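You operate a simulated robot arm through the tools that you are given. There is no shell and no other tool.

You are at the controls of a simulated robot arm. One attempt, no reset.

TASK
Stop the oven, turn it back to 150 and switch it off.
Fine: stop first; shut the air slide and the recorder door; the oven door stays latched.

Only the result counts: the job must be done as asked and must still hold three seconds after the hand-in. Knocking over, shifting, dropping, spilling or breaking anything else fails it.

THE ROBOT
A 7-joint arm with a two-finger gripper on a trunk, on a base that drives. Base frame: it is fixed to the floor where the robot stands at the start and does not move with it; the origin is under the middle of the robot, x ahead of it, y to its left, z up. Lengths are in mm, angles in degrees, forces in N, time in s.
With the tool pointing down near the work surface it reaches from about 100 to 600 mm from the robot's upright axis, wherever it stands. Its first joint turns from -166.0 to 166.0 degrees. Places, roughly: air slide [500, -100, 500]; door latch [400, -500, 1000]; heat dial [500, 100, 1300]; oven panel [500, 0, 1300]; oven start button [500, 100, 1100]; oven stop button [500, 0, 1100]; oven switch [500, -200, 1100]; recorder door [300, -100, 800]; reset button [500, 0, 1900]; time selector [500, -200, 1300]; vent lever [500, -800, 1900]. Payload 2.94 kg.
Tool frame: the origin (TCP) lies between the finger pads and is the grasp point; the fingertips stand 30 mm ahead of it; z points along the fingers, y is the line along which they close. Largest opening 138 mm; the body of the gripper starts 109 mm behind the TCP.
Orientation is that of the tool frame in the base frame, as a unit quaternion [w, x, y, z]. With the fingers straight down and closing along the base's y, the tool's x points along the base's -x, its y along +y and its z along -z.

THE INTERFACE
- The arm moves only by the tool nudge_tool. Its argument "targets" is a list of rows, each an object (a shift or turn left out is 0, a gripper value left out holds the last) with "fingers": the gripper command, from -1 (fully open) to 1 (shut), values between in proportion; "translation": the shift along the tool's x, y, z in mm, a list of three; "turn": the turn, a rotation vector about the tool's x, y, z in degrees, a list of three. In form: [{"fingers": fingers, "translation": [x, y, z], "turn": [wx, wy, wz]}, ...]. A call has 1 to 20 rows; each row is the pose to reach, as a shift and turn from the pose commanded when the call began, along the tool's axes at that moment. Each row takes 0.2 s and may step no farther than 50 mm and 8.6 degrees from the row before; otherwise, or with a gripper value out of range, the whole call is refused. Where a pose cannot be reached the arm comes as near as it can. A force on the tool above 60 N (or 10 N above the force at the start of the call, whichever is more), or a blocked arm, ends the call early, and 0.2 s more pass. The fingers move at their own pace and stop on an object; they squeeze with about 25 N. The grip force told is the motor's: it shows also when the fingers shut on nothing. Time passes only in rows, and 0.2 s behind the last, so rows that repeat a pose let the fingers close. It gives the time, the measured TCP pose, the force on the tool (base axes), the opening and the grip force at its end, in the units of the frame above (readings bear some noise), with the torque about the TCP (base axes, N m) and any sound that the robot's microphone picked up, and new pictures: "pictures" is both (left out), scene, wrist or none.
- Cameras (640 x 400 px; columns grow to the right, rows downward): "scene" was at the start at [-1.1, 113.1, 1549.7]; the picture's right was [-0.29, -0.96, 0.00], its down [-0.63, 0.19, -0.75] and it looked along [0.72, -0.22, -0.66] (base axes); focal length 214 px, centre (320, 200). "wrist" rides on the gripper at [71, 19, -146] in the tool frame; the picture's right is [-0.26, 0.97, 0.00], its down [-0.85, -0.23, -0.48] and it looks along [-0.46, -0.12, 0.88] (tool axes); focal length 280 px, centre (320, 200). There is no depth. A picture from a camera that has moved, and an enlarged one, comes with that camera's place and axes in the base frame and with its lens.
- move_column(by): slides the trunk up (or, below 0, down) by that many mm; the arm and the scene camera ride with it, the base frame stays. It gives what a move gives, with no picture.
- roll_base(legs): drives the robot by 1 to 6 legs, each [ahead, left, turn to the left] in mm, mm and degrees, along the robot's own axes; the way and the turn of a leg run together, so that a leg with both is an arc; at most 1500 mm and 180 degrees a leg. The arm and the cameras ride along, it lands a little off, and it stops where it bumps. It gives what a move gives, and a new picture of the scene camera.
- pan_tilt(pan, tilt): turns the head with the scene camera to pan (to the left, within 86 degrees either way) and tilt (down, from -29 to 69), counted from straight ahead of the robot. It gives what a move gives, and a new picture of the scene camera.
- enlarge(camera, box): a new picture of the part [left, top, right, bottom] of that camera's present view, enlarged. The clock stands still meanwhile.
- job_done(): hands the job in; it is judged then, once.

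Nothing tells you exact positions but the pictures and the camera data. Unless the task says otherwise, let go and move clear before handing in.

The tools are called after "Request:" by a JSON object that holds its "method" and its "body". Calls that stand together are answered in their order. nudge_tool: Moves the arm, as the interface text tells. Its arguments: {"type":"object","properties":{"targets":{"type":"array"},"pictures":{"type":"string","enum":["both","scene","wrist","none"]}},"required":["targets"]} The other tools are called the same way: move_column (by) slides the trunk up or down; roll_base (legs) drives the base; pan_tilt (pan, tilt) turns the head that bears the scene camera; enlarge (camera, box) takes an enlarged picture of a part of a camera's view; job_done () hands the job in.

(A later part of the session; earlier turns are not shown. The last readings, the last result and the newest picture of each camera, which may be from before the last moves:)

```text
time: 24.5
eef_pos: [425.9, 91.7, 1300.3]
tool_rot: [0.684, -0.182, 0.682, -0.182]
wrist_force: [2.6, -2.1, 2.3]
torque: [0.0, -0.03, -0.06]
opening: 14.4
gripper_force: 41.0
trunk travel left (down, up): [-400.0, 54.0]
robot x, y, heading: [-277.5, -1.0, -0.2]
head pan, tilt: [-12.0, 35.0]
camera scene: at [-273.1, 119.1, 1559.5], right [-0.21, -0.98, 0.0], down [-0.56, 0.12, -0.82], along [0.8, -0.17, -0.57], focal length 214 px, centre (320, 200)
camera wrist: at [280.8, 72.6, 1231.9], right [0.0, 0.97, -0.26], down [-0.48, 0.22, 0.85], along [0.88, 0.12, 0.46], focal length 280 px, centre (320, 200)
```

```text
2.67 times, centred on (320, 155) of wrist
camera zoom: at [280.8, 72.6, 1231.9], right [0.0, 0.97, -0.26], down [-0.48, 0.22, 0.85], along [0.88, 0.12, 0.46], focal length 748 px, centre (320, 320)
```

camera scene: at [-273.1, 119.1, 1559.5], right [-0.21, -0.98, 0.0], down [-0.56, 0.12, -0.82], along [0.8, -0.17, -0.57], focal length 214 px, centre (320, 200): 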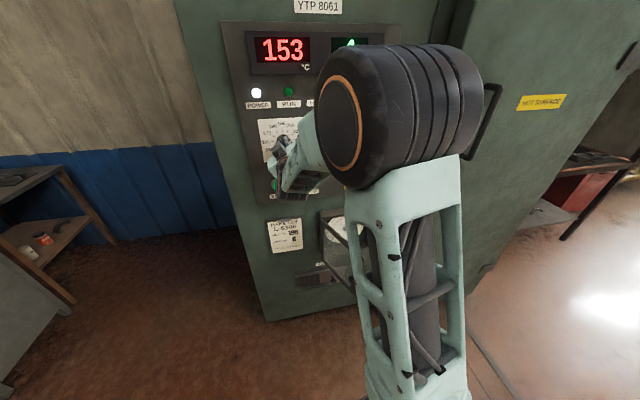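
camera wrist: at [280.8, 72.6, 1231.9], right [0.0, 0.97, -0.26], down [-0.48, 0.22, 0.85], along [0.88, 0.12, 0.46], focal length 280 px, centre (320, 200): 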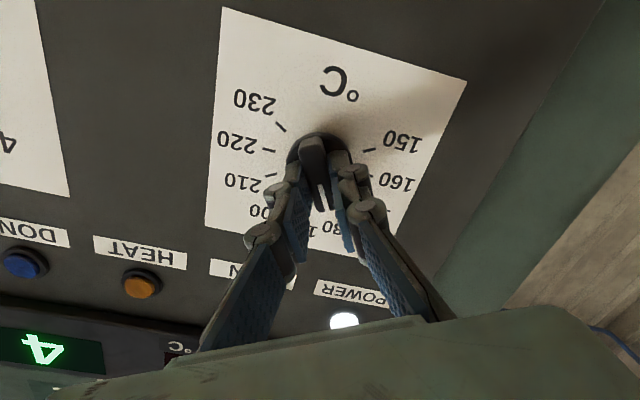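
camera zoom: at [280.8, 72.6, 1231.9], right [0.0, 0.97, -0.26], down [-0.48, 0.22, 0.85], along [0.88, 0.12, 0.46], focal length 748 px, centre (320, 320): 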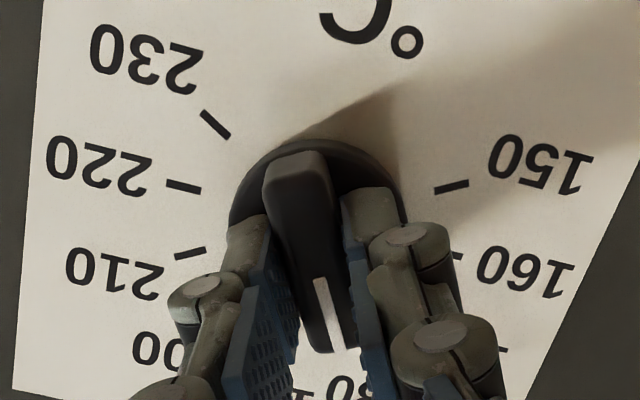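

The bar is gripped squarely. Tick geometry gives 30° spacing, so I turn 90° counter-clockwise (−90° about tool z) to 150.

Request:
{"method": "nudge_tool", "body": {"targets": [{"turn": [0, 0, -8]}, {"turn": [0, 0, -16]}, {"turn": [0, 0, -24]}, {"turn": [0, 0, -32]}, {"turn": [0, 0, -40]}, {"turn": [0, 0, -48]}, {"turn": [0, 0, -56]}, {"turn": [0, 0, -64]}, {"turn": [0, 0, -72]}, {"turn": [0, 0, -80]}, {"turn": [0, 0, -86]}, {"turn": [0, 0, -90]}, {"turn": [0, 0, -90]}]}}

Request:
{"method": "enlarge", "body": {"camera": "wrist", "box": [200, 80, 440, 230]}}

Request:
{"method": "enlarge", "body": {"camera": "scene", "box": [240, 80, 360, 180]}}

```text
time: 27.3
eef_pos: [426.5, 92.6, 1299.3]
tool_rot: [-0.352, 0.615, -0.353, 0.612]
wrist_force: [-7.8, -0.4, -15.2]
torque: [0.1, 0.26, -0.37]
opening: 14.9
gripper_force: 40.9
trunk travel left (down, up): [-400.0, 54.0]
robot x, y, heading: [-277.6, -1.3, 0.4]
head pan, tilt: [-12.0, 35.0]
camera scene: at [-272.7, 119.6, 1559.3], right [-0.21, -0.98, 0.0], down [-0.56, 0.12, -0.82], along [0.8, -0.17, -0.57], focal length 214 px, centre (320, 200)
camera wrist: at [280.9, 21.1, 1320.1], right [0.0, -0.26, -0.97], down [-0.48, 0.85, -0.23], along [0.88, 0.46, -0.13], focal length 280 px, centre (320, 200)
```

scene: 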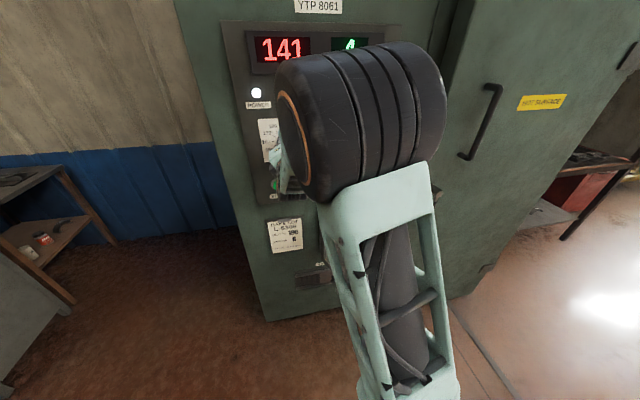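
wrist: 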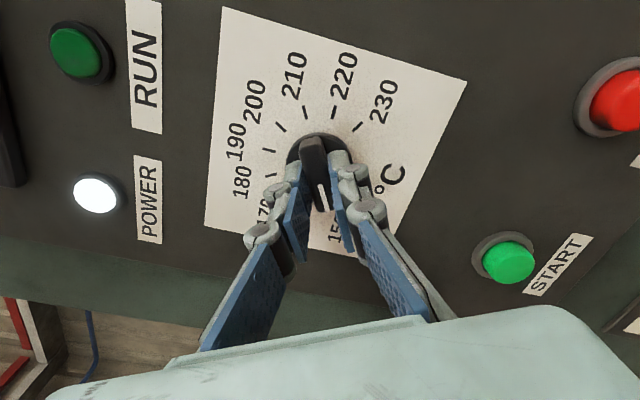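

```text
2.67 times, centred on (320, 155) of wrist
camera zoom: at [280.9, 21.1, 1320.1], right [0.0, -0.26, -0.97], down [-0.48, 0.85, -0.23], along [0.88, 0.46, -0.13], focal length 748 px, centre (320, 320)
```

zoom: 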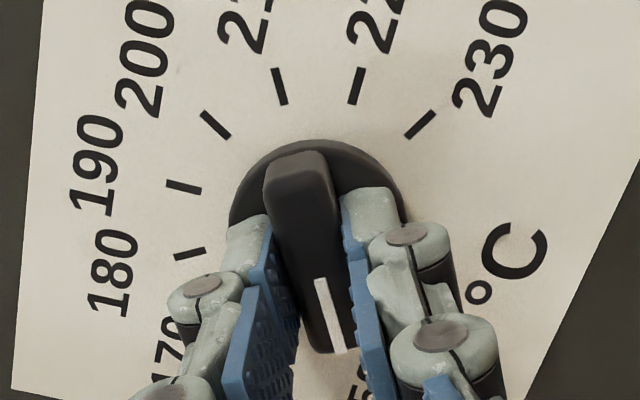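

```text
4.00 times, centred on (300, 130) of scene
camera zoom: at [-272.7, 119.6, 1559.3], right [-0.21, -0.98, 0.0], down [-0.56, 0.12, -0.82], along [0.8, -0.17, -0.57], focal length 858 px, centre (400, 480)
```

zoom: 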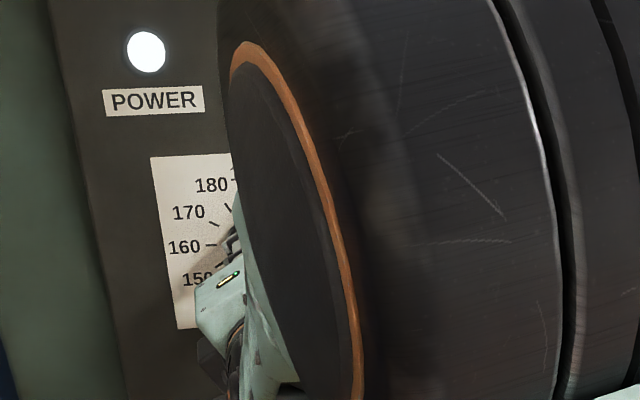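

The knob turned with the gripper to about −120°, i.e. 150. I release and back off to check.

Request:
{"method": "nudge_tool", "body": {"targets": [{"fingers": 0.3}, {"fingers": 0.3}, {"fingers": 0.3}, {"translation": [0, 0, -30]}, {"translation": [0, 0, -70]}, {"translation": [0, 0, -85]}]}}

Request:
{"method": "enlarge", "body": {"camera": "wrist", "box": [200, 60, 440, 210]}}

```text
time: 28.7
eef_pos: [339.5, 91.3, 1301.8]
tool_rot: [-0.353, 0.612, -0.353, 0.613]
wrist_force: [-0.1, 0.1, 0.5]
torque: [-0.02, -0.02, 0.01]
opening: 48.1
gripper_force: 0.1
trunk travel left (down, up): [-400.0, 54.0]
robot x, y, heading: [-276.6, 2.6, -0.1]
head pan, tilt: [-12.0, 35.0]
camera scene: at [-273.4, 119.4, 1559.4], right [-0.21, -0.98, 0.0], down [-0.56, 0.12, -0.82], along [0.8, -0.17, -0.57], focal length 214 px, centre (320, 200)
camera wrist: at [194.3, 20.1, 1322.6], right [0.0, -0.26, -0.97], down [-0.48, 0.85, -0.23], along [0.88, 0.46, -0.12], focal length 280 px, centre (320, 200)
```

scene: 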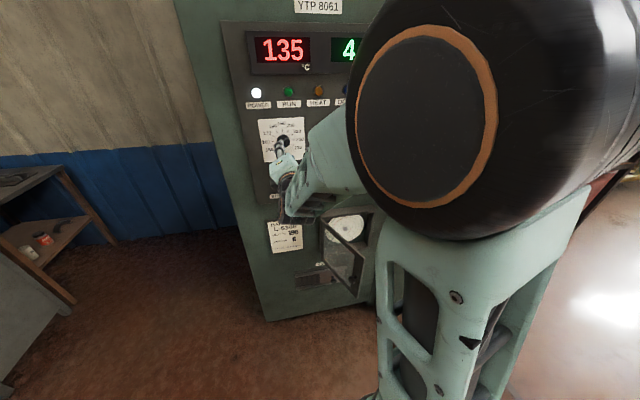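
wrist: 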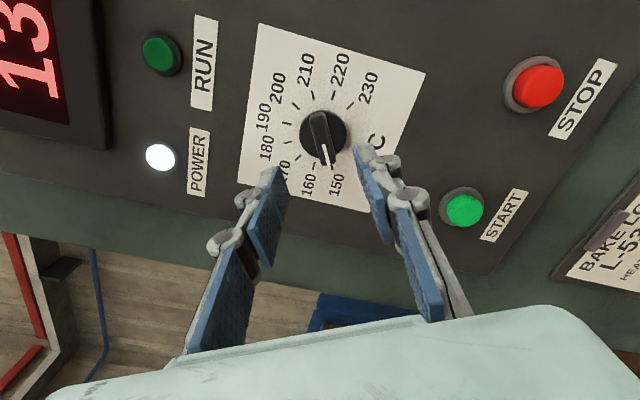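

```text
2.67 times, centred on (320, 135) of wrist
camera zoom: at [194.3, 20.1, 1322.6], right [0.0, -0.26, -0.97], down [-0.48, 0.85, -0.23], along [0.88, 0.46, -0.12], focal length 748 px, centre (320, 373)
```

zoom: 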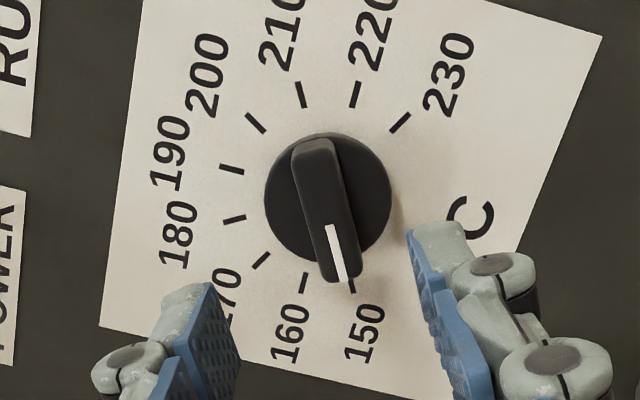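

The pointer is on 150. Now I move to the switch, rolling back upright on the way and keeping clear of the panel.

Request:
{"method": "nudge_tool", "body": {"targets": [{"translation": [11, 20, -1], "turn": [0, 0, 8]}, {"translation": [22, 39, -2], "turn": [0, 0, 16]}, {"translation": [33, 59, -3], "turn": [0, 0, 24]}, {"translation": [44, 79, -4], "turn": [0, 0, 32]}, {"translation": [54, 98, -5], "turn": [0, 0, 40]}, {"translation": [65, 118, -6], "turn": [0, 0, 48]}, {"translation": [76, 138, -7], "turn": [0, 0, 56]}, {"translation": [87, 157, -8], "turn": [0, 0, 64]}, {"translation": [98, 177, -9], "turn": [0, 0, 72]}, {"translation": [109, 197, -10], "turn": [0, 0, 80]}, {"translation": [120, 217, -10], "turn": [0, 0, 88]}, {"translation": [131, 236, -10], "turn": [0, 0, 96]}, {"translation": [142, 256, -10], "turn": [0, 0, 104]}, {"translation": [152, 275, -10], "turn": [0, 0, 112]}, {"translation": [163, 295, -10], "turn": [0, 0, 120]}, {"translation": [163, 295, -10], "turn": [0, 0, 120]}]}}

Request:
{"method": "enlarge", "body": {"camera": "wrist", "box": [200, 60, 440, 210]}}

Request:
{"method": "enlarge", "body": {"camera": "scene", "box": [240, 30, 400, 130]}}

```text
time: 32.1
eef_pos: [333.2, -196.2, 1127.6]
tool_rot: [0.708, 0.0, 0.707, 0.001]
wrist_force: [-0.3, -1.2, -0.6]
torque: [0.0, 0.0, -0.02]
opening: 48.3
gripper_force: 0.1
trunk travel left (down, up): [-400.0, 54.0]
robot x, y, heading: [-275.2, 2.3, -0.0]
head pan, tilt: [-12.0, 35.0]
camera scene: at [-273.3, 119.4, 1559.4], right [-0.21, -0.98, 0.0], down [-0.56, 0.12, -0.82], along [0.8, -0.17, -0.57], focal length 214 px, centre (320, 200)
camera wrist: at [188.0, -177.8, 1057.5], right [0.0, 0.96, 0.26], down [-0.48, -0.23, 0.85], along [0.88, -0.12, 0.46], focal length 280 px, centre (320, 200)
```

scene: 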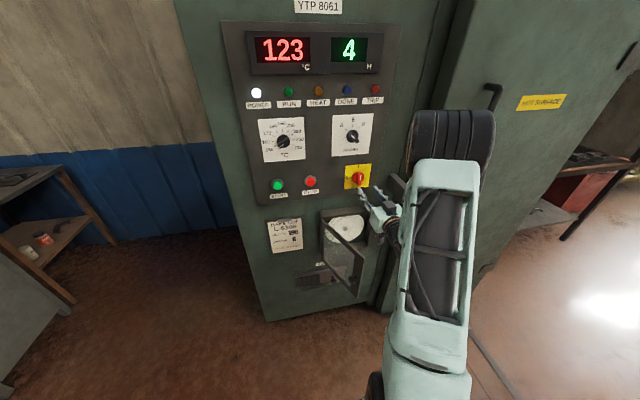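
wrist: 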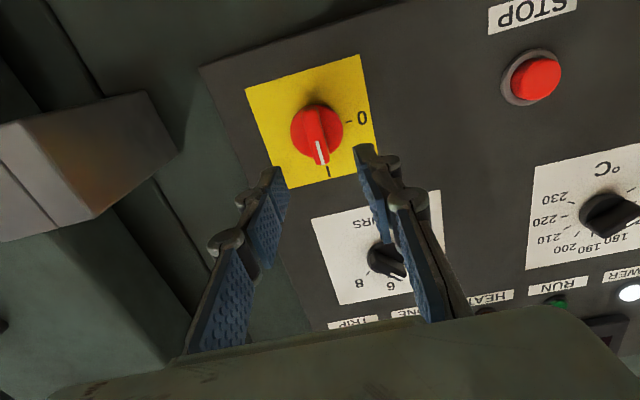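

```text
2.67 times, centred on (320, 135) of wrist
camera zoom: at [188.0, -177.8, 1057.5], right [0.0, 0.96, 0.26], down [-0.48, -0.23, 0.85], along [0.88, -0.12, 0.46], focal length 748 px, centre (320, 373)
```

zoom: 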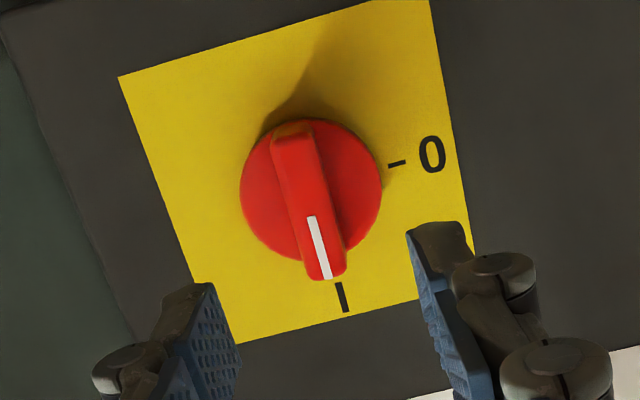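

```text
4.00 times, centred on (320, 80) of scene
camera zoom: at [-273.3, 119.4, 1559.4], right [-0.21, -0.98, 0.0], down [-0.56, 0.12, -0.82], along [0.8, -0.17, -0.57], focal length 858 px, centre (320, 680)
```

zoom: 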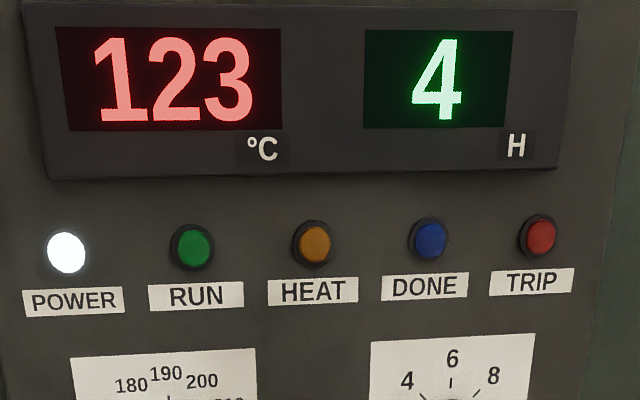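

Switch centred at about (464,−200,1127). I advance and straddle the vertical red bar.

Request:
{"method": "nudge_tool", "body": {"targets": [{"translation": [0, -3, 30]}, {"translation": [0, -3, 60]}, {"translation": [0, -3, 83]}]}}

Request:
{"method": "enlarge", "body": {"camera": "wrist", "box": [200, 80, 440, 230]}}

```text
time: 32.9
eef_pos: [415.9, -200.6, 1127.4]
tool_rot: [0.707, 0.0, 0.707, 0.001]
wrist_force: [0.4, -0.5, 0.7]
torque: [0.0, 0.02, 0.0]
opening: 48.7
gripper_force: 0.0
trunk travel left (down, up): [-400.0, 54.0]
robot x, y, heading: [-280.3, 2.6, 0.5]
head pan, tilt: [-12.0, 35.0]
camera scene: at [-273.1, 119.5, 1559.4], right [-0.21, -0.98, 0.0], down [-0.56, 0.12, -0.82], along [0.8, -0.17, -0.57], focal length 214 px, centre (320, 200)
camera wrist: at [271.1, -181.6, 1058.2], right [0.0, 0.97, 0.26], down [-0.48, -0.23, 0.85], along [0.88, -0.12, 0.46], focal length 280 px, centre (320, 200)
```

scene: 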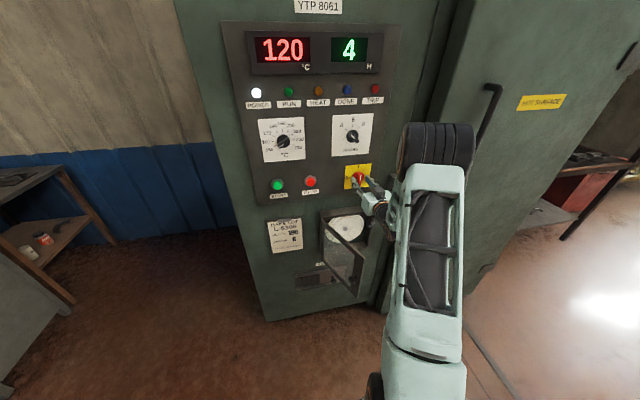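
wrist: 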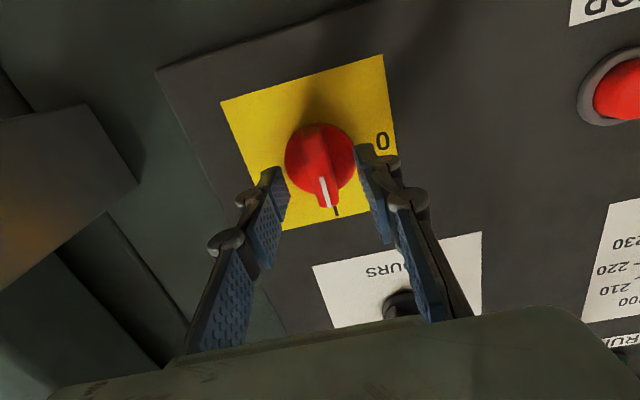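

```text
2.67 times, centred on (320, 155) of wrist
camera zoom: at [271.1, -181.6, 1058.2], right [0.0, 0.97, 0.26], down [-0.48, -0.23, 0.85], along [0.88, -0.12, 0.46], focal length 748 px, centre (320, 320)
```

zoom: 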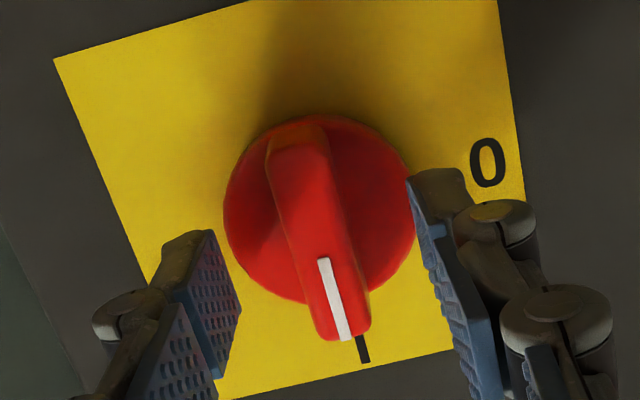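

Well centred. Forward a bit more, then close on the bar.

Request:
{"method": "nudge_tool", "body": {"targets": [{"translation": [0, 0, 5], "fingers": 0.3}, {"translation": [0, 0, 9], "fingers": 0.3}, {"translation": [0, 0, 9], "fingers": 1.0}, {"translation": [0, 0, 9]}, {"translation": [0, 0, 9]}]}}

Request:
{"method": "enlarge", "body": {"camera": "wrist", "box": [200, 80, 440, 230]}}

```text
time: 34.1
eef_pos: [424.4, -199.7, 1127.9]
tool_rot: [0.707, -0.001, 0.707, 0.0]
wrist_force: [0.2, 2.9, -1.0]
torque: [0.04, 0.03, 0.09]
opening: 14.6
gripper_force: 41.1
trunk travel left (down, up): [-400.0, 54.0]
robot x, y, heading: [-278.2, 0.4, -0.1]
head pan, tilt: [-12.0, 35.0]
camera scene: at [-273.1, 119.9, 1559.4], right [-0.21, -0.98, 0.0], down [-0.56, 0.12, -0.82], along [0.8, -0.17, -0.57], focal length 214 px, centre (320, 200)
camera wrist: at [279.6, -180.8, 1058.4], right [0.0, 0.97, 0.26], down [-0.48, -0.23, 0.85], along [0.88, -0.12, 0.46], focal length 280 px, centre (320, 200)
```

scene: 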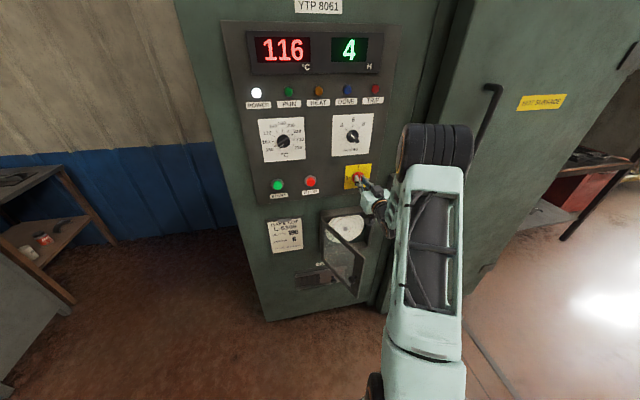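
wrist: 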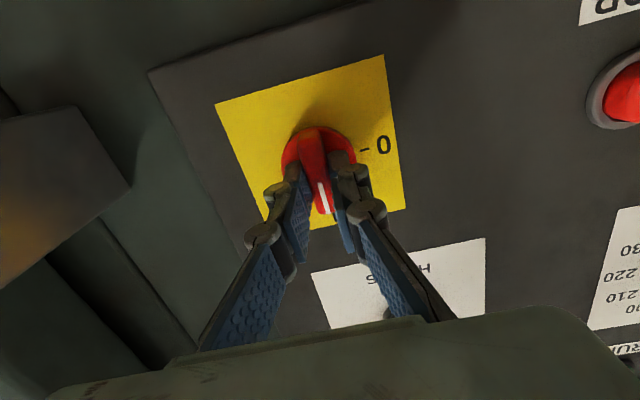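

```text
2.67 times, centred on (320, 155) of wrist
camera zoom: at [279.6, -180.8, 1058.4], right [0.0, 0.97, 0.26], down [-0.48, -0.23, 0.85], along [0.88, -0.12, 0.46], focal length 748 px, centre (320, 320)
```

zoom: 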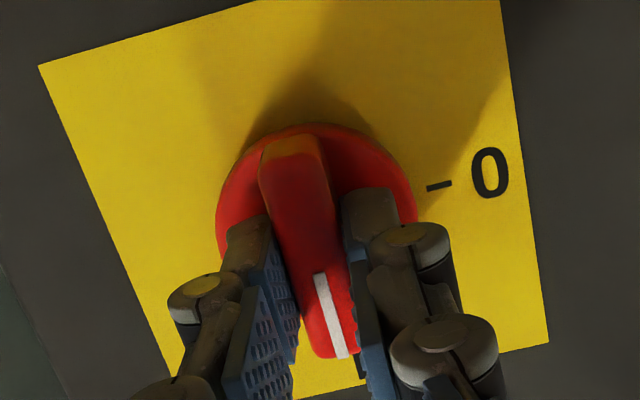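

Gripped. I turn the switch 90° counter-clockwise to 0.

Request:
{"method": "nudge_tool", "body": {"targets": [{"turn": [0, 0, -8]}, {"turn": [0, 0, -16]}, {"turn": [0, 0, -24]}, {"turn": [0, 0, -32]}, {"turn": [0, 0, -40]}, {"turn": [0, 0, -48]}, {"turn": [0, 0, -56]}, {"turn": [0, 0, -64]}, {"turn": [0, 0, -72]}, {"turn": [0, 0, -80]}, {"turn": [0, 0, -86]}, {"turn": [0, 0, -90]}, {"turn": [0, 0, -90]}]}}

Request:
{"method": "enlarge", "body": {"camera": "wrist", "box": [200, 80, 440, 230]}}

```text
time: 36.9
eef_pos: [425.0, -196.7, 1125.5]
tool_rot: [-0.5, 0.502, -0.499, 0.499]
wrist_force: [4.5, 14.9, -9.6]
torque: [0.14, 0.24, -0.19]
opening: 14.8
gripper_force: 41.3
trunk travel left (down, up): [-400.0, 54.0]
robot x, y, heading: [-277.2, -0.3, -0.1]
head pan, tilt: [-12.0, 35.0]
camera scene: at [-271.1, 121.7, 1559.1], right [-0.21, -0.98, 0.0], down [-0.56, 0.12, -0.82], along [0.8, -0.17, -0.57], focal length 214 px, centre (320, 200)
camera wrist: at [279.8, -268.3, 1108.0], right [0.0, 0.26, -0.97], down [-0.48, 0.85, 0.23], along [0.88, 0.46, 0.12], focal length 280 px, centre (320, 200)
```

scene: 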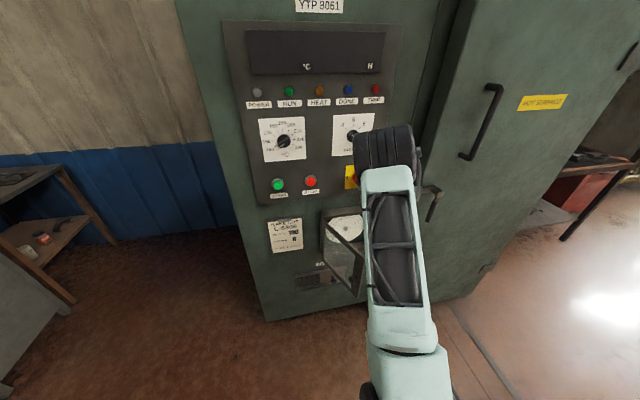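
wrist: 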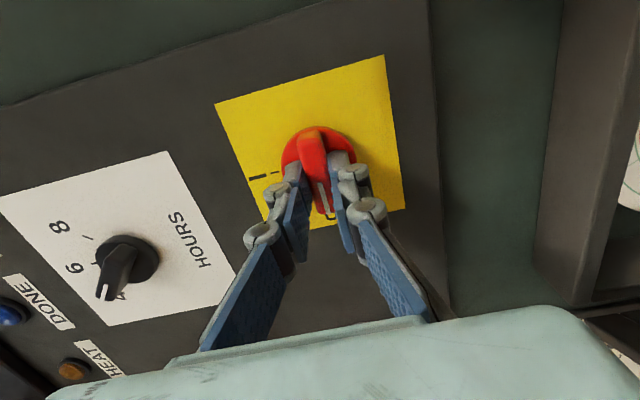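

```text
2.67 times, centred on (320, 155) of wrist
camera zoom: at [279.8, -268.3, 1108.0], right [0.0, 0.26, -0.97], down [-0.48, 0.85, 0.23], along [0.88, 0.46, 0.12], focal length 748 px, centre (320, 320)
```

zoom: 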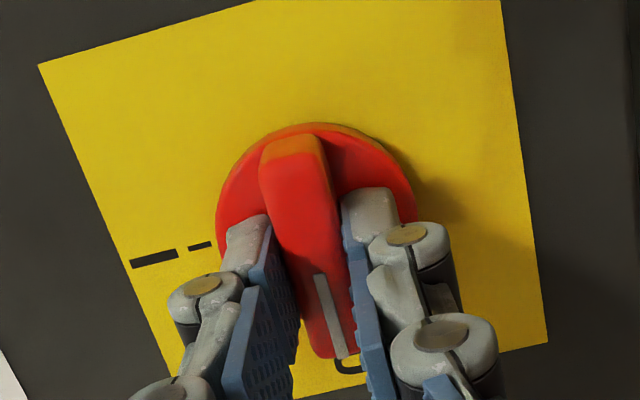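

Power is off: the displays and lamps went dark. I release, back off and roll level again.

Request:
{"method": "nudge_tool", "body": {"targets": [{"fingers": 0.3}, {"fingers": 0.3}, {"fingers": 0.3}, {"translation": [0, 0, -40]}, {"translation": [0, 0, -85]}, {"translation": [0, 0, -95], "fingers": 1.0}]}}

Request:
{"method": "enlarge", "body": {"camera": "wrist", "box": [200, 60, 440, 210]}}

Request:
{"method": "enlarge", "body": {"camera": "scene", "box": [250, 100, 410, 200]}}

```text
time: 38.3
eef_pos: [327.3, -199.6, 1127.6]
tool_rot: [0.501, -0.5, 0.499, -0.5]
wrist_force: [0.0, 0.2, 0.0]
torque: [-0.01, 0.0, -0.03]
opening: 0.0
gripper_force: 7.8
trunk travel left (down, up): [-400.0, 54.0]
robot x, y, heading: [-274.9, -0.2, 0.2]
head pan, tilt: [-12.0, 35.0]
camera scene: at [-273.3, 119.4, 1559.4], right [-0.21, -0.98, 0.0], down [-0.56, 0.12, -0.82], along [0.8, -0.17, -0.57], focal length 214 px, centre (320, 200)
camera wrist: at [182.8, -271.1, 1109.7], right [0.0, 0.26, -0.97], down [-0.48, 0.85, 0.23], along [0.88, 0.46, 0.12], focal length 280 px, centre (320, 200)
```

scene: 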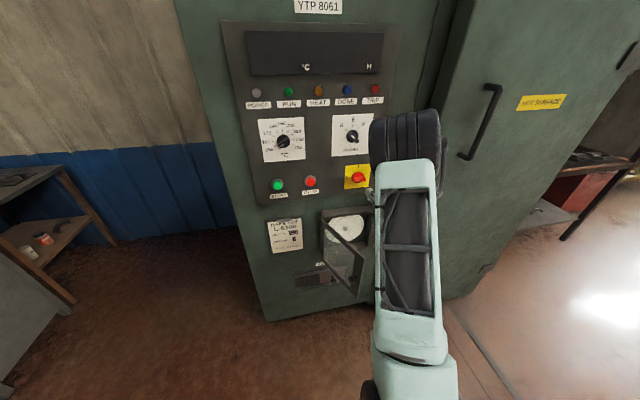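
wrist: 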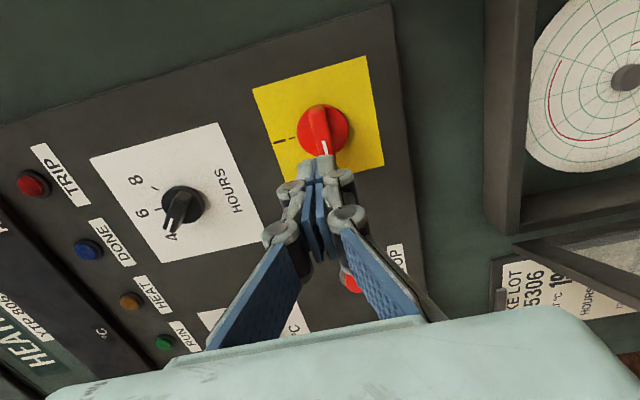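

```text
2.67 times, centred on (320, 135) of wrist
camera zoom: at [182.8, -271.1, 1109.7], right [0.0, 0.26, -0.97], down [-0.48, 0.85, 0.23], along [0.88, 0.46, 0.12], focal length 748 px, centre (320, 373)
```

zoom: 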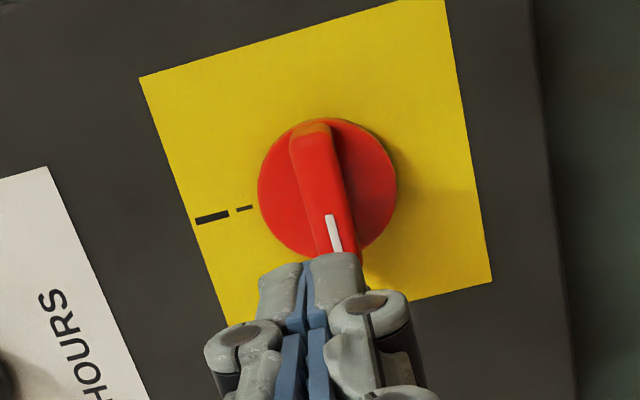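

```text
4.00 times, centred on (330, 150) of scene
camera zoom: at [-273.3, 119.4, 1559.4], right [-0.21, -0.98, 0.0], down [-0.56, 0.12, -0.82], along [0.8, -0.17, -0.57], focal length 858 px, centre (280, 400)
```

zoom: 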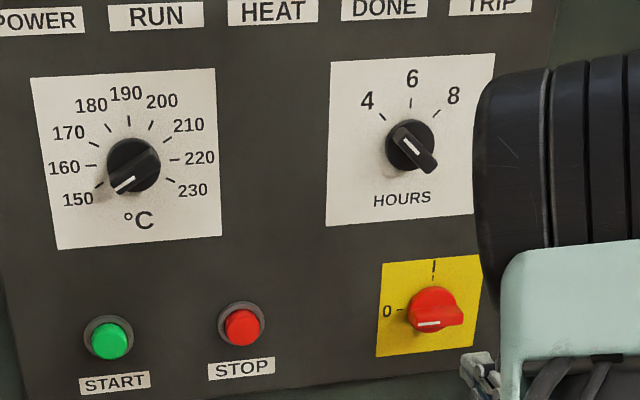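

Dial at 150 and switch at 0 confirmed. Next the recorder door: I reposition the base 150 mm back and 100 mm right for reach, with the tool well above the door.

Request:
{"method": "roll_base", "body": {"legs": [[-150, 0, 0], [0, -100, 0]]}}

```text
time: 40.8
eef_pos: [177.9, -297.8, 1129.0]
tool_rot: [-0.5, 0.5, -0.5, 0.499]
wrist_force: [-0.6, -0.5, -0.7]
torque: [-0.01, -0.01, 0.0]
opening: 0.0
gripper_force: 25.3
trunk travel left (down, up): [-400.0, 54.0]
robot x, y, heading: [-429.5, -95.2, 0.3]
head pan, tilt: [-12.0, 35.0]
camera scene: at [-423.1, 20.9, 1559.5], right [-0.21, -0.98, 0.0], down [-0.56, 0.12, -0.82], along [0.8, -0.17, -0.57], focal length 214 px, centre (320, 200)
```

scene: 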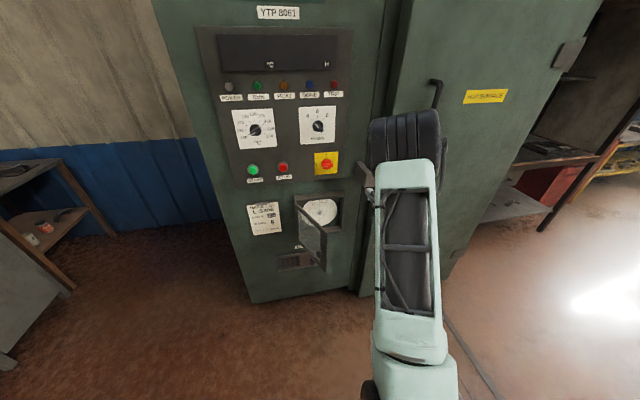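

The whole recorder is visible. I enlarge to remeasure the door.

Request:
{"method": "enlarge", "body": {"camera": "scene", "box": [250, 180, 370, 280]}}

```text
4.00 times, centred on (310, 230) of scene
camera zoom: at [-423.1, 20.9, 1559.5], right [-0.21, -0.98, 0.0], down [-0.56, 0.12, -0.82], along [0.8, -0.17, -0.57], focal length 858 px, centre (360, 80)
```

zoom: 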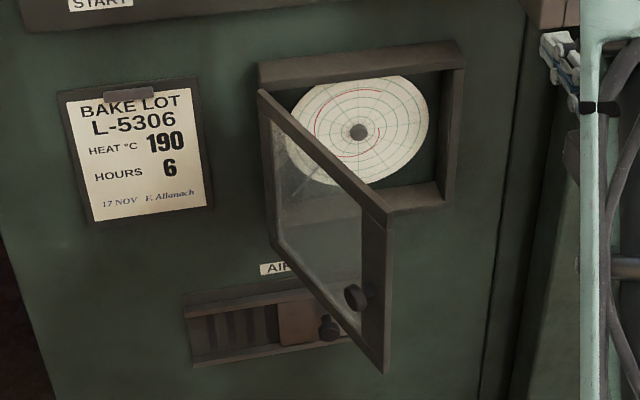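

Door geometry is confirmed (free edge ≈(182,−136), top ≈950). I move the tool over to the door's left side at safe height, rolling level.

Request:
{"method": "nudge_tool", "body": {"targets": [{"translation": [-23, 0, 0], "turn": [0, 0, 8]}, {"translation": [-46, 0, 0], "turn": [0, 0, 16]}, {"translation": [-70, 0, 0], "turn": [0, 0, 24]}, {"translation": [-93, 0, 0], "turn": [0, 0, 32]}, {"translation": [-116, 0, 0], "turn": [0, 0, 40]}, {"translation": [-139, 0, 0], "turn": [0, 0, 48]}, {"translation": [-162, 0, 0], "turn": [0, 0, 56]}, {"translation": [-185, 0, 0], "turn": [0, 0, 64]}, {"translation": [-209, 0, 0], "turn": [0, 0, 72]}, {"translation": [-232, 0, 0], "turn": [0, 0, 80]}, {"translation": [-255, 0, 0], "turn": [0, 0, 86]}, {"translation": [-278, 0, 0], "turn": [0, 0, 90]}, {"translation": [-278, 0, 0], "turn": [0, 0, 90]}]}}

```text
time: 43.6
eef_pos: [177.3, -18.5, 1128.7]
tool_rot: [0.707, -0.001, 0.707, 0.001]
wrist_force: [-0.2, 0.4, -0.8]
torque: [-0.01, 0.01, -0.04]
opening: 0.0
gripper_force: 24.5
trunk travel left (down, up): [-400.0, 54.0]
robot x, y, heading: [-425.8, -97.4, 0.3]
head pan, tilt: [-12.0, 35.0]
camera scene: at [-423.1, 21.2, 1559.4], right [-0.21, -0.98, 0.0], down [-0.56, 0.12, -0.82], along [0.8, -0.17, -0.57], focal length 214 px, centre (320, 200)
camera wrist: at [32.7, 0.4, 1059.1], right [0.0, 0.96, 0.26], down [-0.48, -0.23, 0.85], along [0.88, -0.12, 0.46], focal length 280 px, centre (320, 200)
```

scene: 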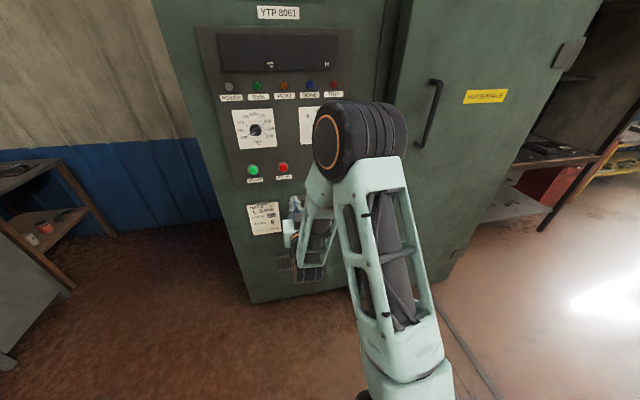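
wrist: 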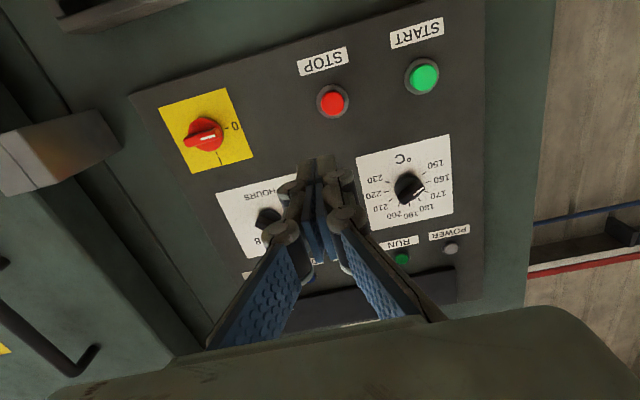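

Clear to the left of the door. I lower the column so the fingers reach door-frame height above its knob.

Request:
{"method": "move_column", "body": {"by": -240}}

Request:
{"method": "pan_tilt", "body": {"pan": -5, "tilt": 30}}

Request:
{"method": "enlarge", "body": {"camera": "wrist", "box": [0, 0, 640, 400]}}

```text
time: 46.1
eef_pos: [178.6, -18.9, 888.3]
tool_rot: [0.707, -0.001, 0.707, 0.001]
wrist_force: [-0.2, -0.9, -0.2]
torque: [-0.01, -0.02, -0.01]
opening: 0.1
gripper_force: 24.8
trunk travel left (down, up): [-160.0, 294.0]
robot x, y, heading: [-428.5, -102.6, 0.1]
head pan, tilt: [-12.0, 35.0]
```

```text
time: 46.7
eef_pos: [177.1, -19.5, 889.4]
tool_rot: [0.707, -0.001, 0.707, 0.001]
wrist_force: [-0.5, -0.6, 0.4]
torque: [-0.01, 0.01, 0.0]
opening: 0.0
gripper_force: 25.1
trunk travel left (down, up): [-160.0, 294.0]
robot x, y, heading: [-424.9, -99.2, 0.3]
head pan, tilt: [-5.0, 30.0]
camera scene: at [-419.2, 31.6, 1327.2], right [-0.09, -1.0, 0.0], down [-0.5, 0.04, -0.87], along [0.86, -0.07, -0.5], focal length 214 px, centre (320, 200)
```

scene: 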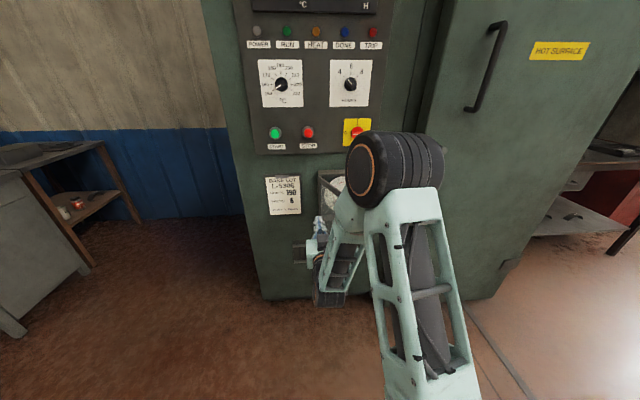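

```text
1.00 times, centred on (320, 200) of wrist (not enlarged: the box is as wide or as high as the picture)
camera zoom: at [32.7, 0.1, 819.1], right [0.0, 0.97, 0.26], down [-0.48, -0.23, 0.85], along [0.88, -0.12, 0.46], focal length 280 px, centre (320, 200)
```

zoom: 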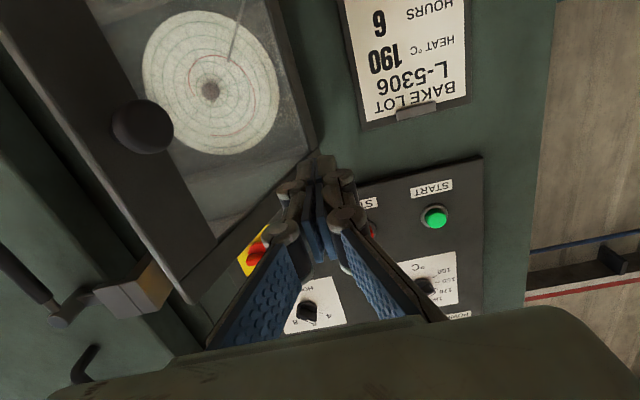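

I can see the door's stile and knob to the left of the fingers in the wrist view, matching my estimate. I sweep right to meet the stile above the knob and swing the door partway.

Request:
{"method": "nudge_tool", "body": {"targets": [{"translation": [0, -30, -2]}, {"translation": [0, -60, -4]}, {"translation": [0, -85, -4]}, {"translation": [0, -100, -4]}, {"translation": [0, -113, 1]}, {"translation": [0, -125.5, 8.5]}, {"translation": [0, -143, 19.5]}, {"translation": [0, -159, 32]}, {"translation": [0, -174, 46]}]}}

```text
time: 48.7
eef_pos: [224.6, -193.4, 889.3]
tool_rot: [0.707, 0.0, 0.707, 0.0]
wrist_force: [-0.6, 0.2, -0.6]
torque: [0.0, 0.02, -0.04]
opening: 0.4
gripper_force: 25.1
trunk travel left (down, up): [-160.0, 294.0]
robot x, y, heading: [-429.4, -99.0, 0.1]
head pan, tilt: [-5.0, 30.0]
camera scene: at [-419.2, 31.6, 1327.2], right [-0.09, -1.0, 0.0], down [-0.5, 0.04, -0.87], along [0.86, -0.07, -0.5], focal length 214 px, centre (320, 200)
camera wrist: at [79.5, -173.9, 819.5], right [0.0, 0.97, 0.26], down [-0.48, -0.23, 0.85], along [0.88, -0.12, 0.46], focal length 280 px, centre (320, 200)
```

scene: 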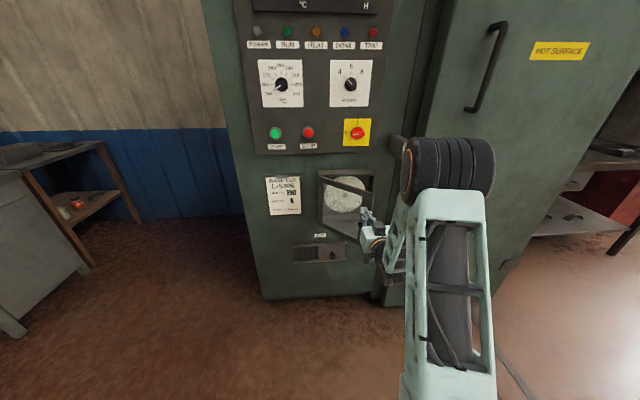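
wrist: 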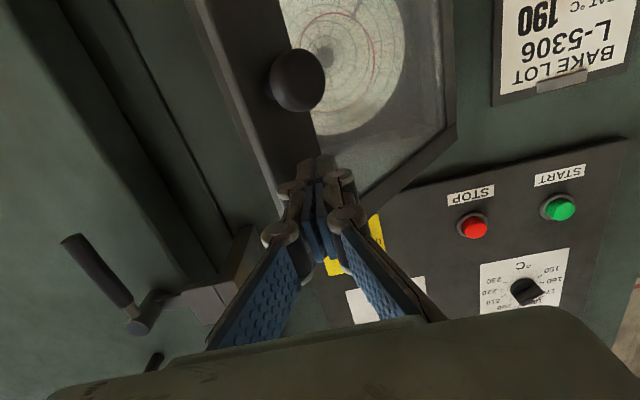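

The door is swinging with the finger. I continue the arc toward closed.

Request:
{"method": "nudge_tool", "body": {"targets": [{"translation": [0, -14, 15]}, {"translation": [0, -26, 31]}, {"translation": [0, -37, 48]}, {"translation": [0, -46, 67]}, {"translation": [0, -53, 86]}, {"translation": [0, -58, 105]}, {"translation": [0, -61, 125]}, {"translation": [0, -62, 140]}, {"translation": [0, -62, 150]}]}}

```text
time: 50.7
eef_pos: [374.8, -254.2, 889.5]
tool_rot: [0.707, 0.0, 0.707, 0.0]
wrist_force: [0.6, 0.3, -0.2]
torque: [0.02, -0.04, -0.03]
opening: 0.1
gripper_force: 24.4
trunk travel left (down, up): [-160.0, 294.0]
robot x, y, heading: [-427.9, -97.3, 0.1]
head pan, tilt: [-5.0, 30.0]
camera scene: at [-419.2, 31.6, 1327.2], right [-0.09, -1.0, 0.0], down [-0.5, 0.04, -0.87], along [0.86, -0.07, -0.5], focal length 214 px, centre (320, 200)
camera wrist: at [229.4, -235.1, 819.9], right [0.0, 0.97, 0.26], down [-0.48, -0.23, 0.85], along [0.88, -0.12, 0.46], focal length 280 px, centre (320, 200)
```

scene: 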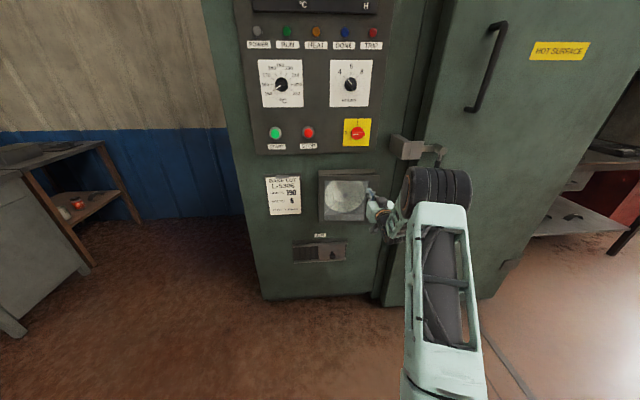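
wrist: 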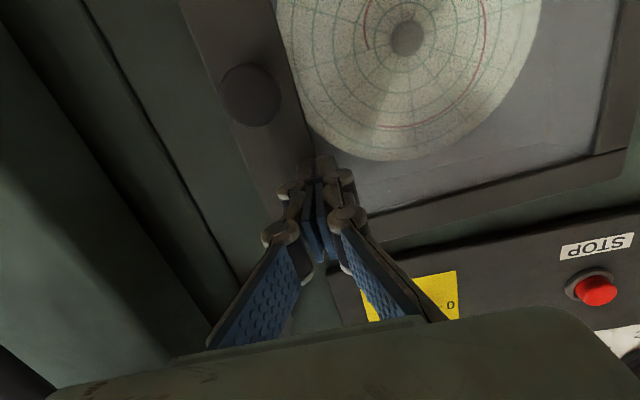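

Almost shut. I keep pressing forward in small steps until it seats.

Request:
{"method": "nudge_tool", "body": {"targets": [{"translation": [0, 0, 5]}, {"translation": [0, 0, 10]}, {"translation": [0, 0, 15]}, {"translation": [0, 0, 18]}, {"translation": [0, 0, 21]}, {"translation": [0, 0, 24]}, {"translation": [0, 0, 27]}]}}

Request:
{"method": "enlarge", "body": {"camera": "scene", "box": [280, 150, 420, 270]}}

```text
time: 52.5
eef_pos: [395.8, -254.8, 888.1]
tool_rot: [0.706, -0.002, 0.708, 0.001]
wrist_force: [-31.3, 4.3, 6.4]
torque: [-0.02, -0.24, 0.02]
opening: 0.0
gripper_force: 24.9
trunk travel left (down, up): [-160.0, 294.0]
robot x, y, heading: [-432.4, -99.1, -0.2]
head pan, tilt: [-5.0, 30.0]
stopped in row 7: the force on the tool passed its limit at 61 N (the readings are from after the stop); the commanded pose is now the measured one
camera scene: at [-424.8, 32.5, 1327.4], right [-0.09, -1.0, 0.0], down [-0.49, 0.04, -0.87], along [0.86, -0.08, -0.5], focal length 214 px, centre (320, 200)
camera wrist: at [249.7, -235.8, 819.3], right [0.0, 0.97, 0.26], down [-0.47, -0.23, 0.85], along [0.88, -0.12, 0.46], focal length 280 px, centre (320, 200)
```

scene: 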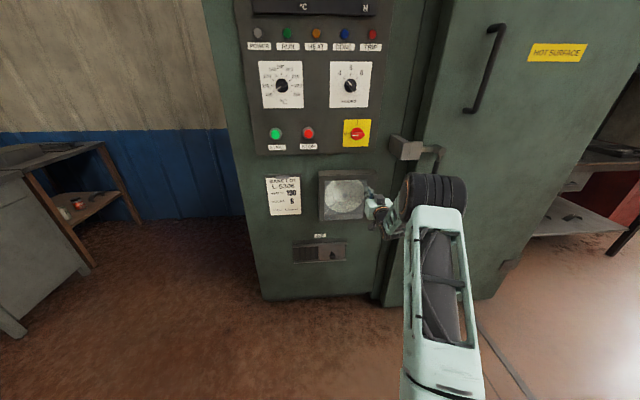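
wrist: 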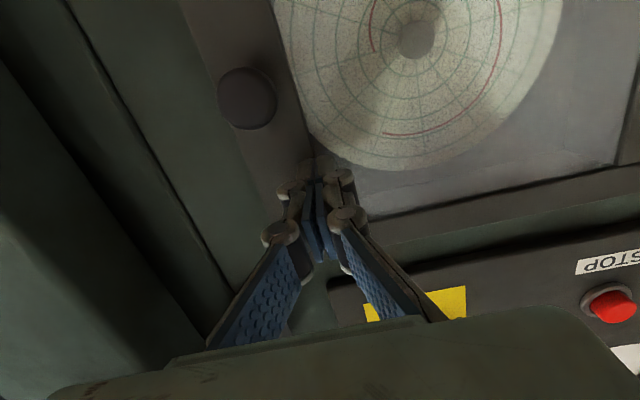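

```text
3.33 times, centred on (350, 210) of scene
camera zoom: at [-424.8, 32.5, 1327.4], right [-0.09, -1.0, 0.0], down [-0.49, 0.04, -0.87], along [0.86, -0.08, -0.5], focal length 715 px, centre (220, 167)
```

zoom: 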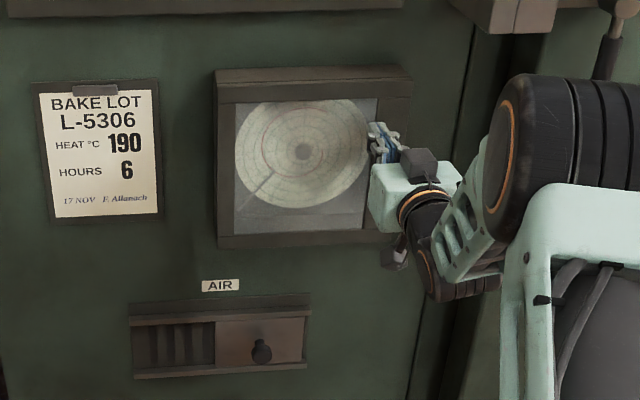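

The door is seated flat against its frame (hard stop at 61 N). I back off straight and check that it stays shut.

Request:
{"method": "nudge_tool", "body": {"targets": [{"translation": [0, 0, -20]}, {"translation": [0, 0, -60]}, {"translation": [0, 0, -100]}, {"translation": [0, 0, -130]}]}}

Request:
{"method": "enlarge", "body": {"camera": "scene", "box": [280, 150, 420, 270]}}

```text
time: 53.5
eef_pos: [267.4, -256.9, 886.0]
tool_rot: [0.704, -0.001, 0.71, 0.001]
wrist_force: [0.3, -0.2, -0.3]
torque: [0.02, 0.01, -0.03]
opening: 0.0
gripper_force: 25.3
trunk travel left (down, up): [-160.0, 294.0]
robot x, y, heading: [-430.6, -94.9, -0.1]
head pan, tilt: [-5.0, 30.0]
camera scene: at [-420.0, 31.7, 1327.2], right [-0.09, -1.0, 0.0], down [-0.5, 0.04, -0.87], along [0.86, -0.07, -0.5], focal length 214 px, centre (320, 200)
camera wrist: at [120.5, -238.0, 817.2], right [0.0, 0.97, 0.26], down [-0.47, -0.23, 0.85], along [0.88, -0.12, 0.45], focal length 280 px, centre (320, 200)
```

scene: 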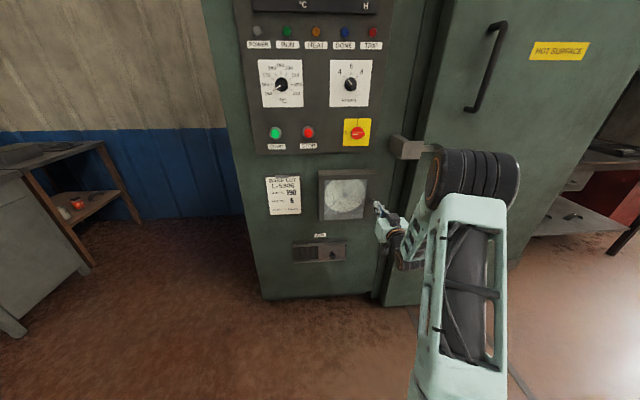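
wrist: 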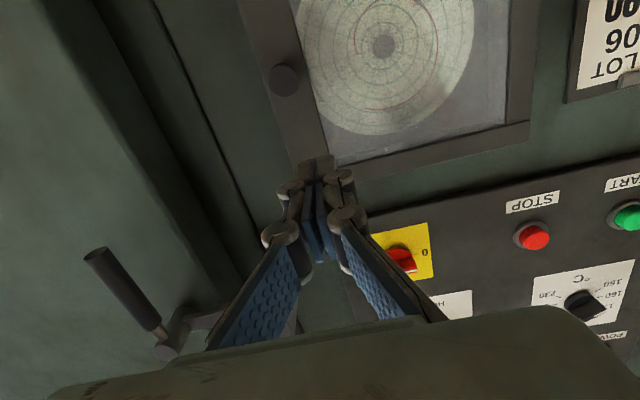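

```text
3.33 times, centred on (350, 210) of scene
camera zoom: at [-420.0, 31.7, 1327.2], right [-0.09, -1.0, 0.0], down [-0.5, 0.04, -0.87], along [0.86, -0.07, -0.5], focal length 715 px, centre (220, 167)
```

zoom: 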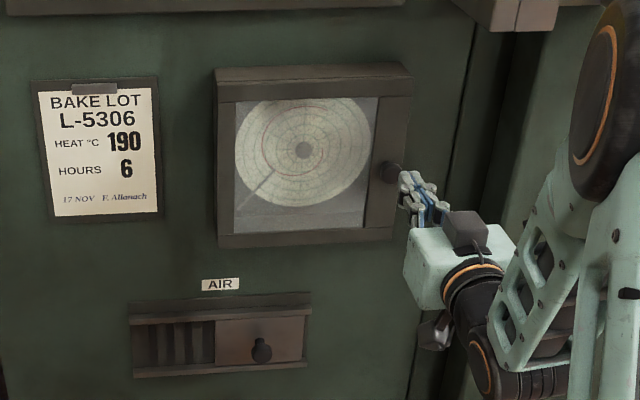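

Recorder door stays shut. Now the air slide: lower the column fully, then the arm.

Request:
{"method": "move_column", "body": {"by": -160}}

Request:
{"method": "nudge_tool", "body": {"targets": [{"translation": [35, 5, 0]}, {"translation": [70, 10, 0]}, {"translation": [105, 20, 0]}, {"translation": [140, 30, 5]}, {"translation": [175, 40, 10]}, {"translation": [205, 50, 15]}, {"translation": [226, 60, 20]}, {"translation": [226, 60, 20]}]}}

```text
time: 55.3
eef_pos: [267.0, -257.5, 725.0]
tool_rot: [0.703, -0.001, 0.711, 0.001]
wrist_force: [0.4, -0.2, -0.2]
torque: [-0.02, 0.02, -0.02]
opening: 0.0
gripper_force: 24.5
trunk travel left (down, up): [0.0, 454.0]
robot x, y, heading: [-428.9, -98.2, -0.1]
head pan, tilt: [-5.0, 30.0]
```

```text
time: 57.1
eef_pos: [284.4, -194.6, 499.6]
tool_rot: [0.704, 0.0, 0.71, 0.0]
wrist_force: [-0.6, 0.2, -0.2]
torque: [0.02, 0.01, 0.03]
opening: 0.0
gripper_force: 25.6
trunk travel left (down, up): [0.0, 454.0]
robot x, y, heading: [-430.4, -98.4, 0.0]
head pan, tilt: [-5.0, 30.0]
camera scene: at [-420.1, 31.7, 1167.2], right [-0.09, -1.0, 0.0], down [-0.5, 0.04, -0.87], along [0.86, -0.07, -0.5], focal length 214 px, centre (320, 200)
camera wrist: at [138.6, -175.7, 431.8], right [0.0, 0.97, 0.26], down [-0.47, -0.23, 0.85], along [0.88, -0.12, 0.45], focal length 280 px, centre (320, 200)
```

scene: 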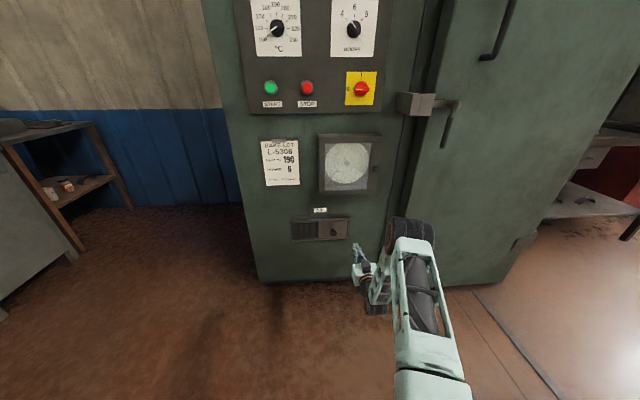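
wrist: 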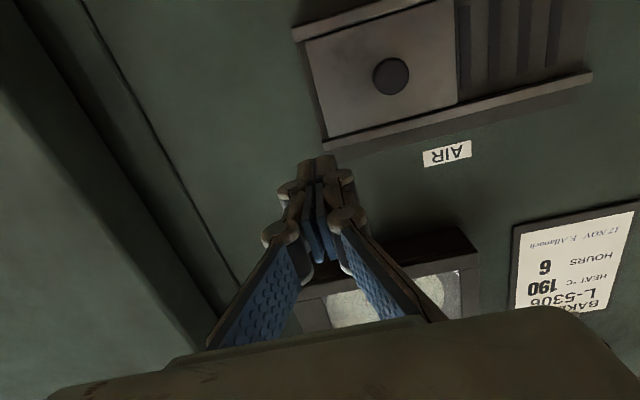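

The knob and plate are in view, above the fingertip line in base terms. I enlarge both views to locate the slide knob.

Request:
{"method": "enlarge", "body": {"camera": "scene", "box": [270, 190, 390, 290]}}

Request:
{"method": "enlarge", "body": {"camera": "wrist", "box": [280, 0, 600, 200]}}

```text
4.00 times, centred on (330, 240) of scene
camera zoom: at [-420.1, 31.7, 1167.2], right [-0.09, -1.0, 0.0], down [-0.5, 0.04, -0.87], along [0.86, -0.07, -0.5], focal length 858 px, centre (280, 40)
```

zoom: 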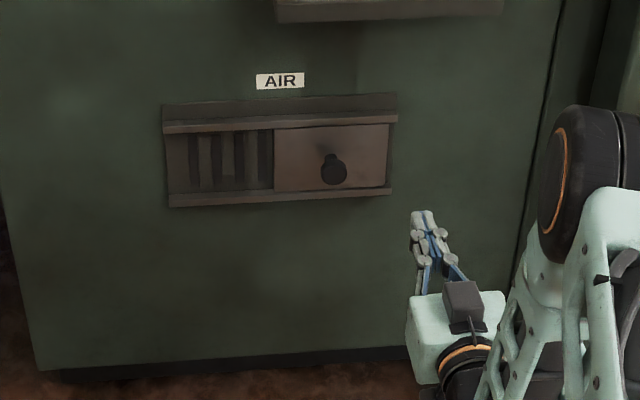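

```text
2.00 times, centred on (440, 100) of wrist
camera zoom: at [138.6, -175.7, 431.8], right [0.0, 0.97, 0.26], down [-0.47, -0.23, 0.85], along [0.88, -0.12, 0.45], focal length 561 px, centre (80, 400)
```

zoom: 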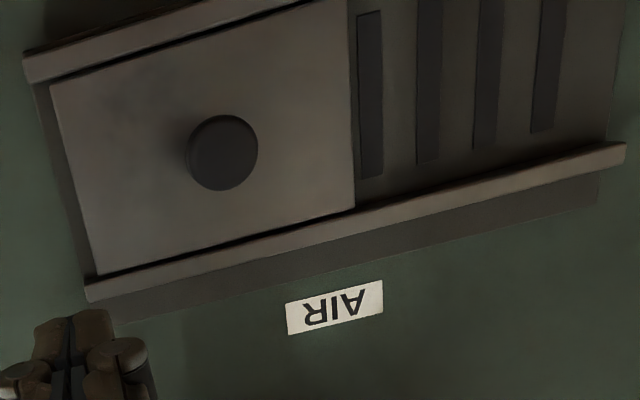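

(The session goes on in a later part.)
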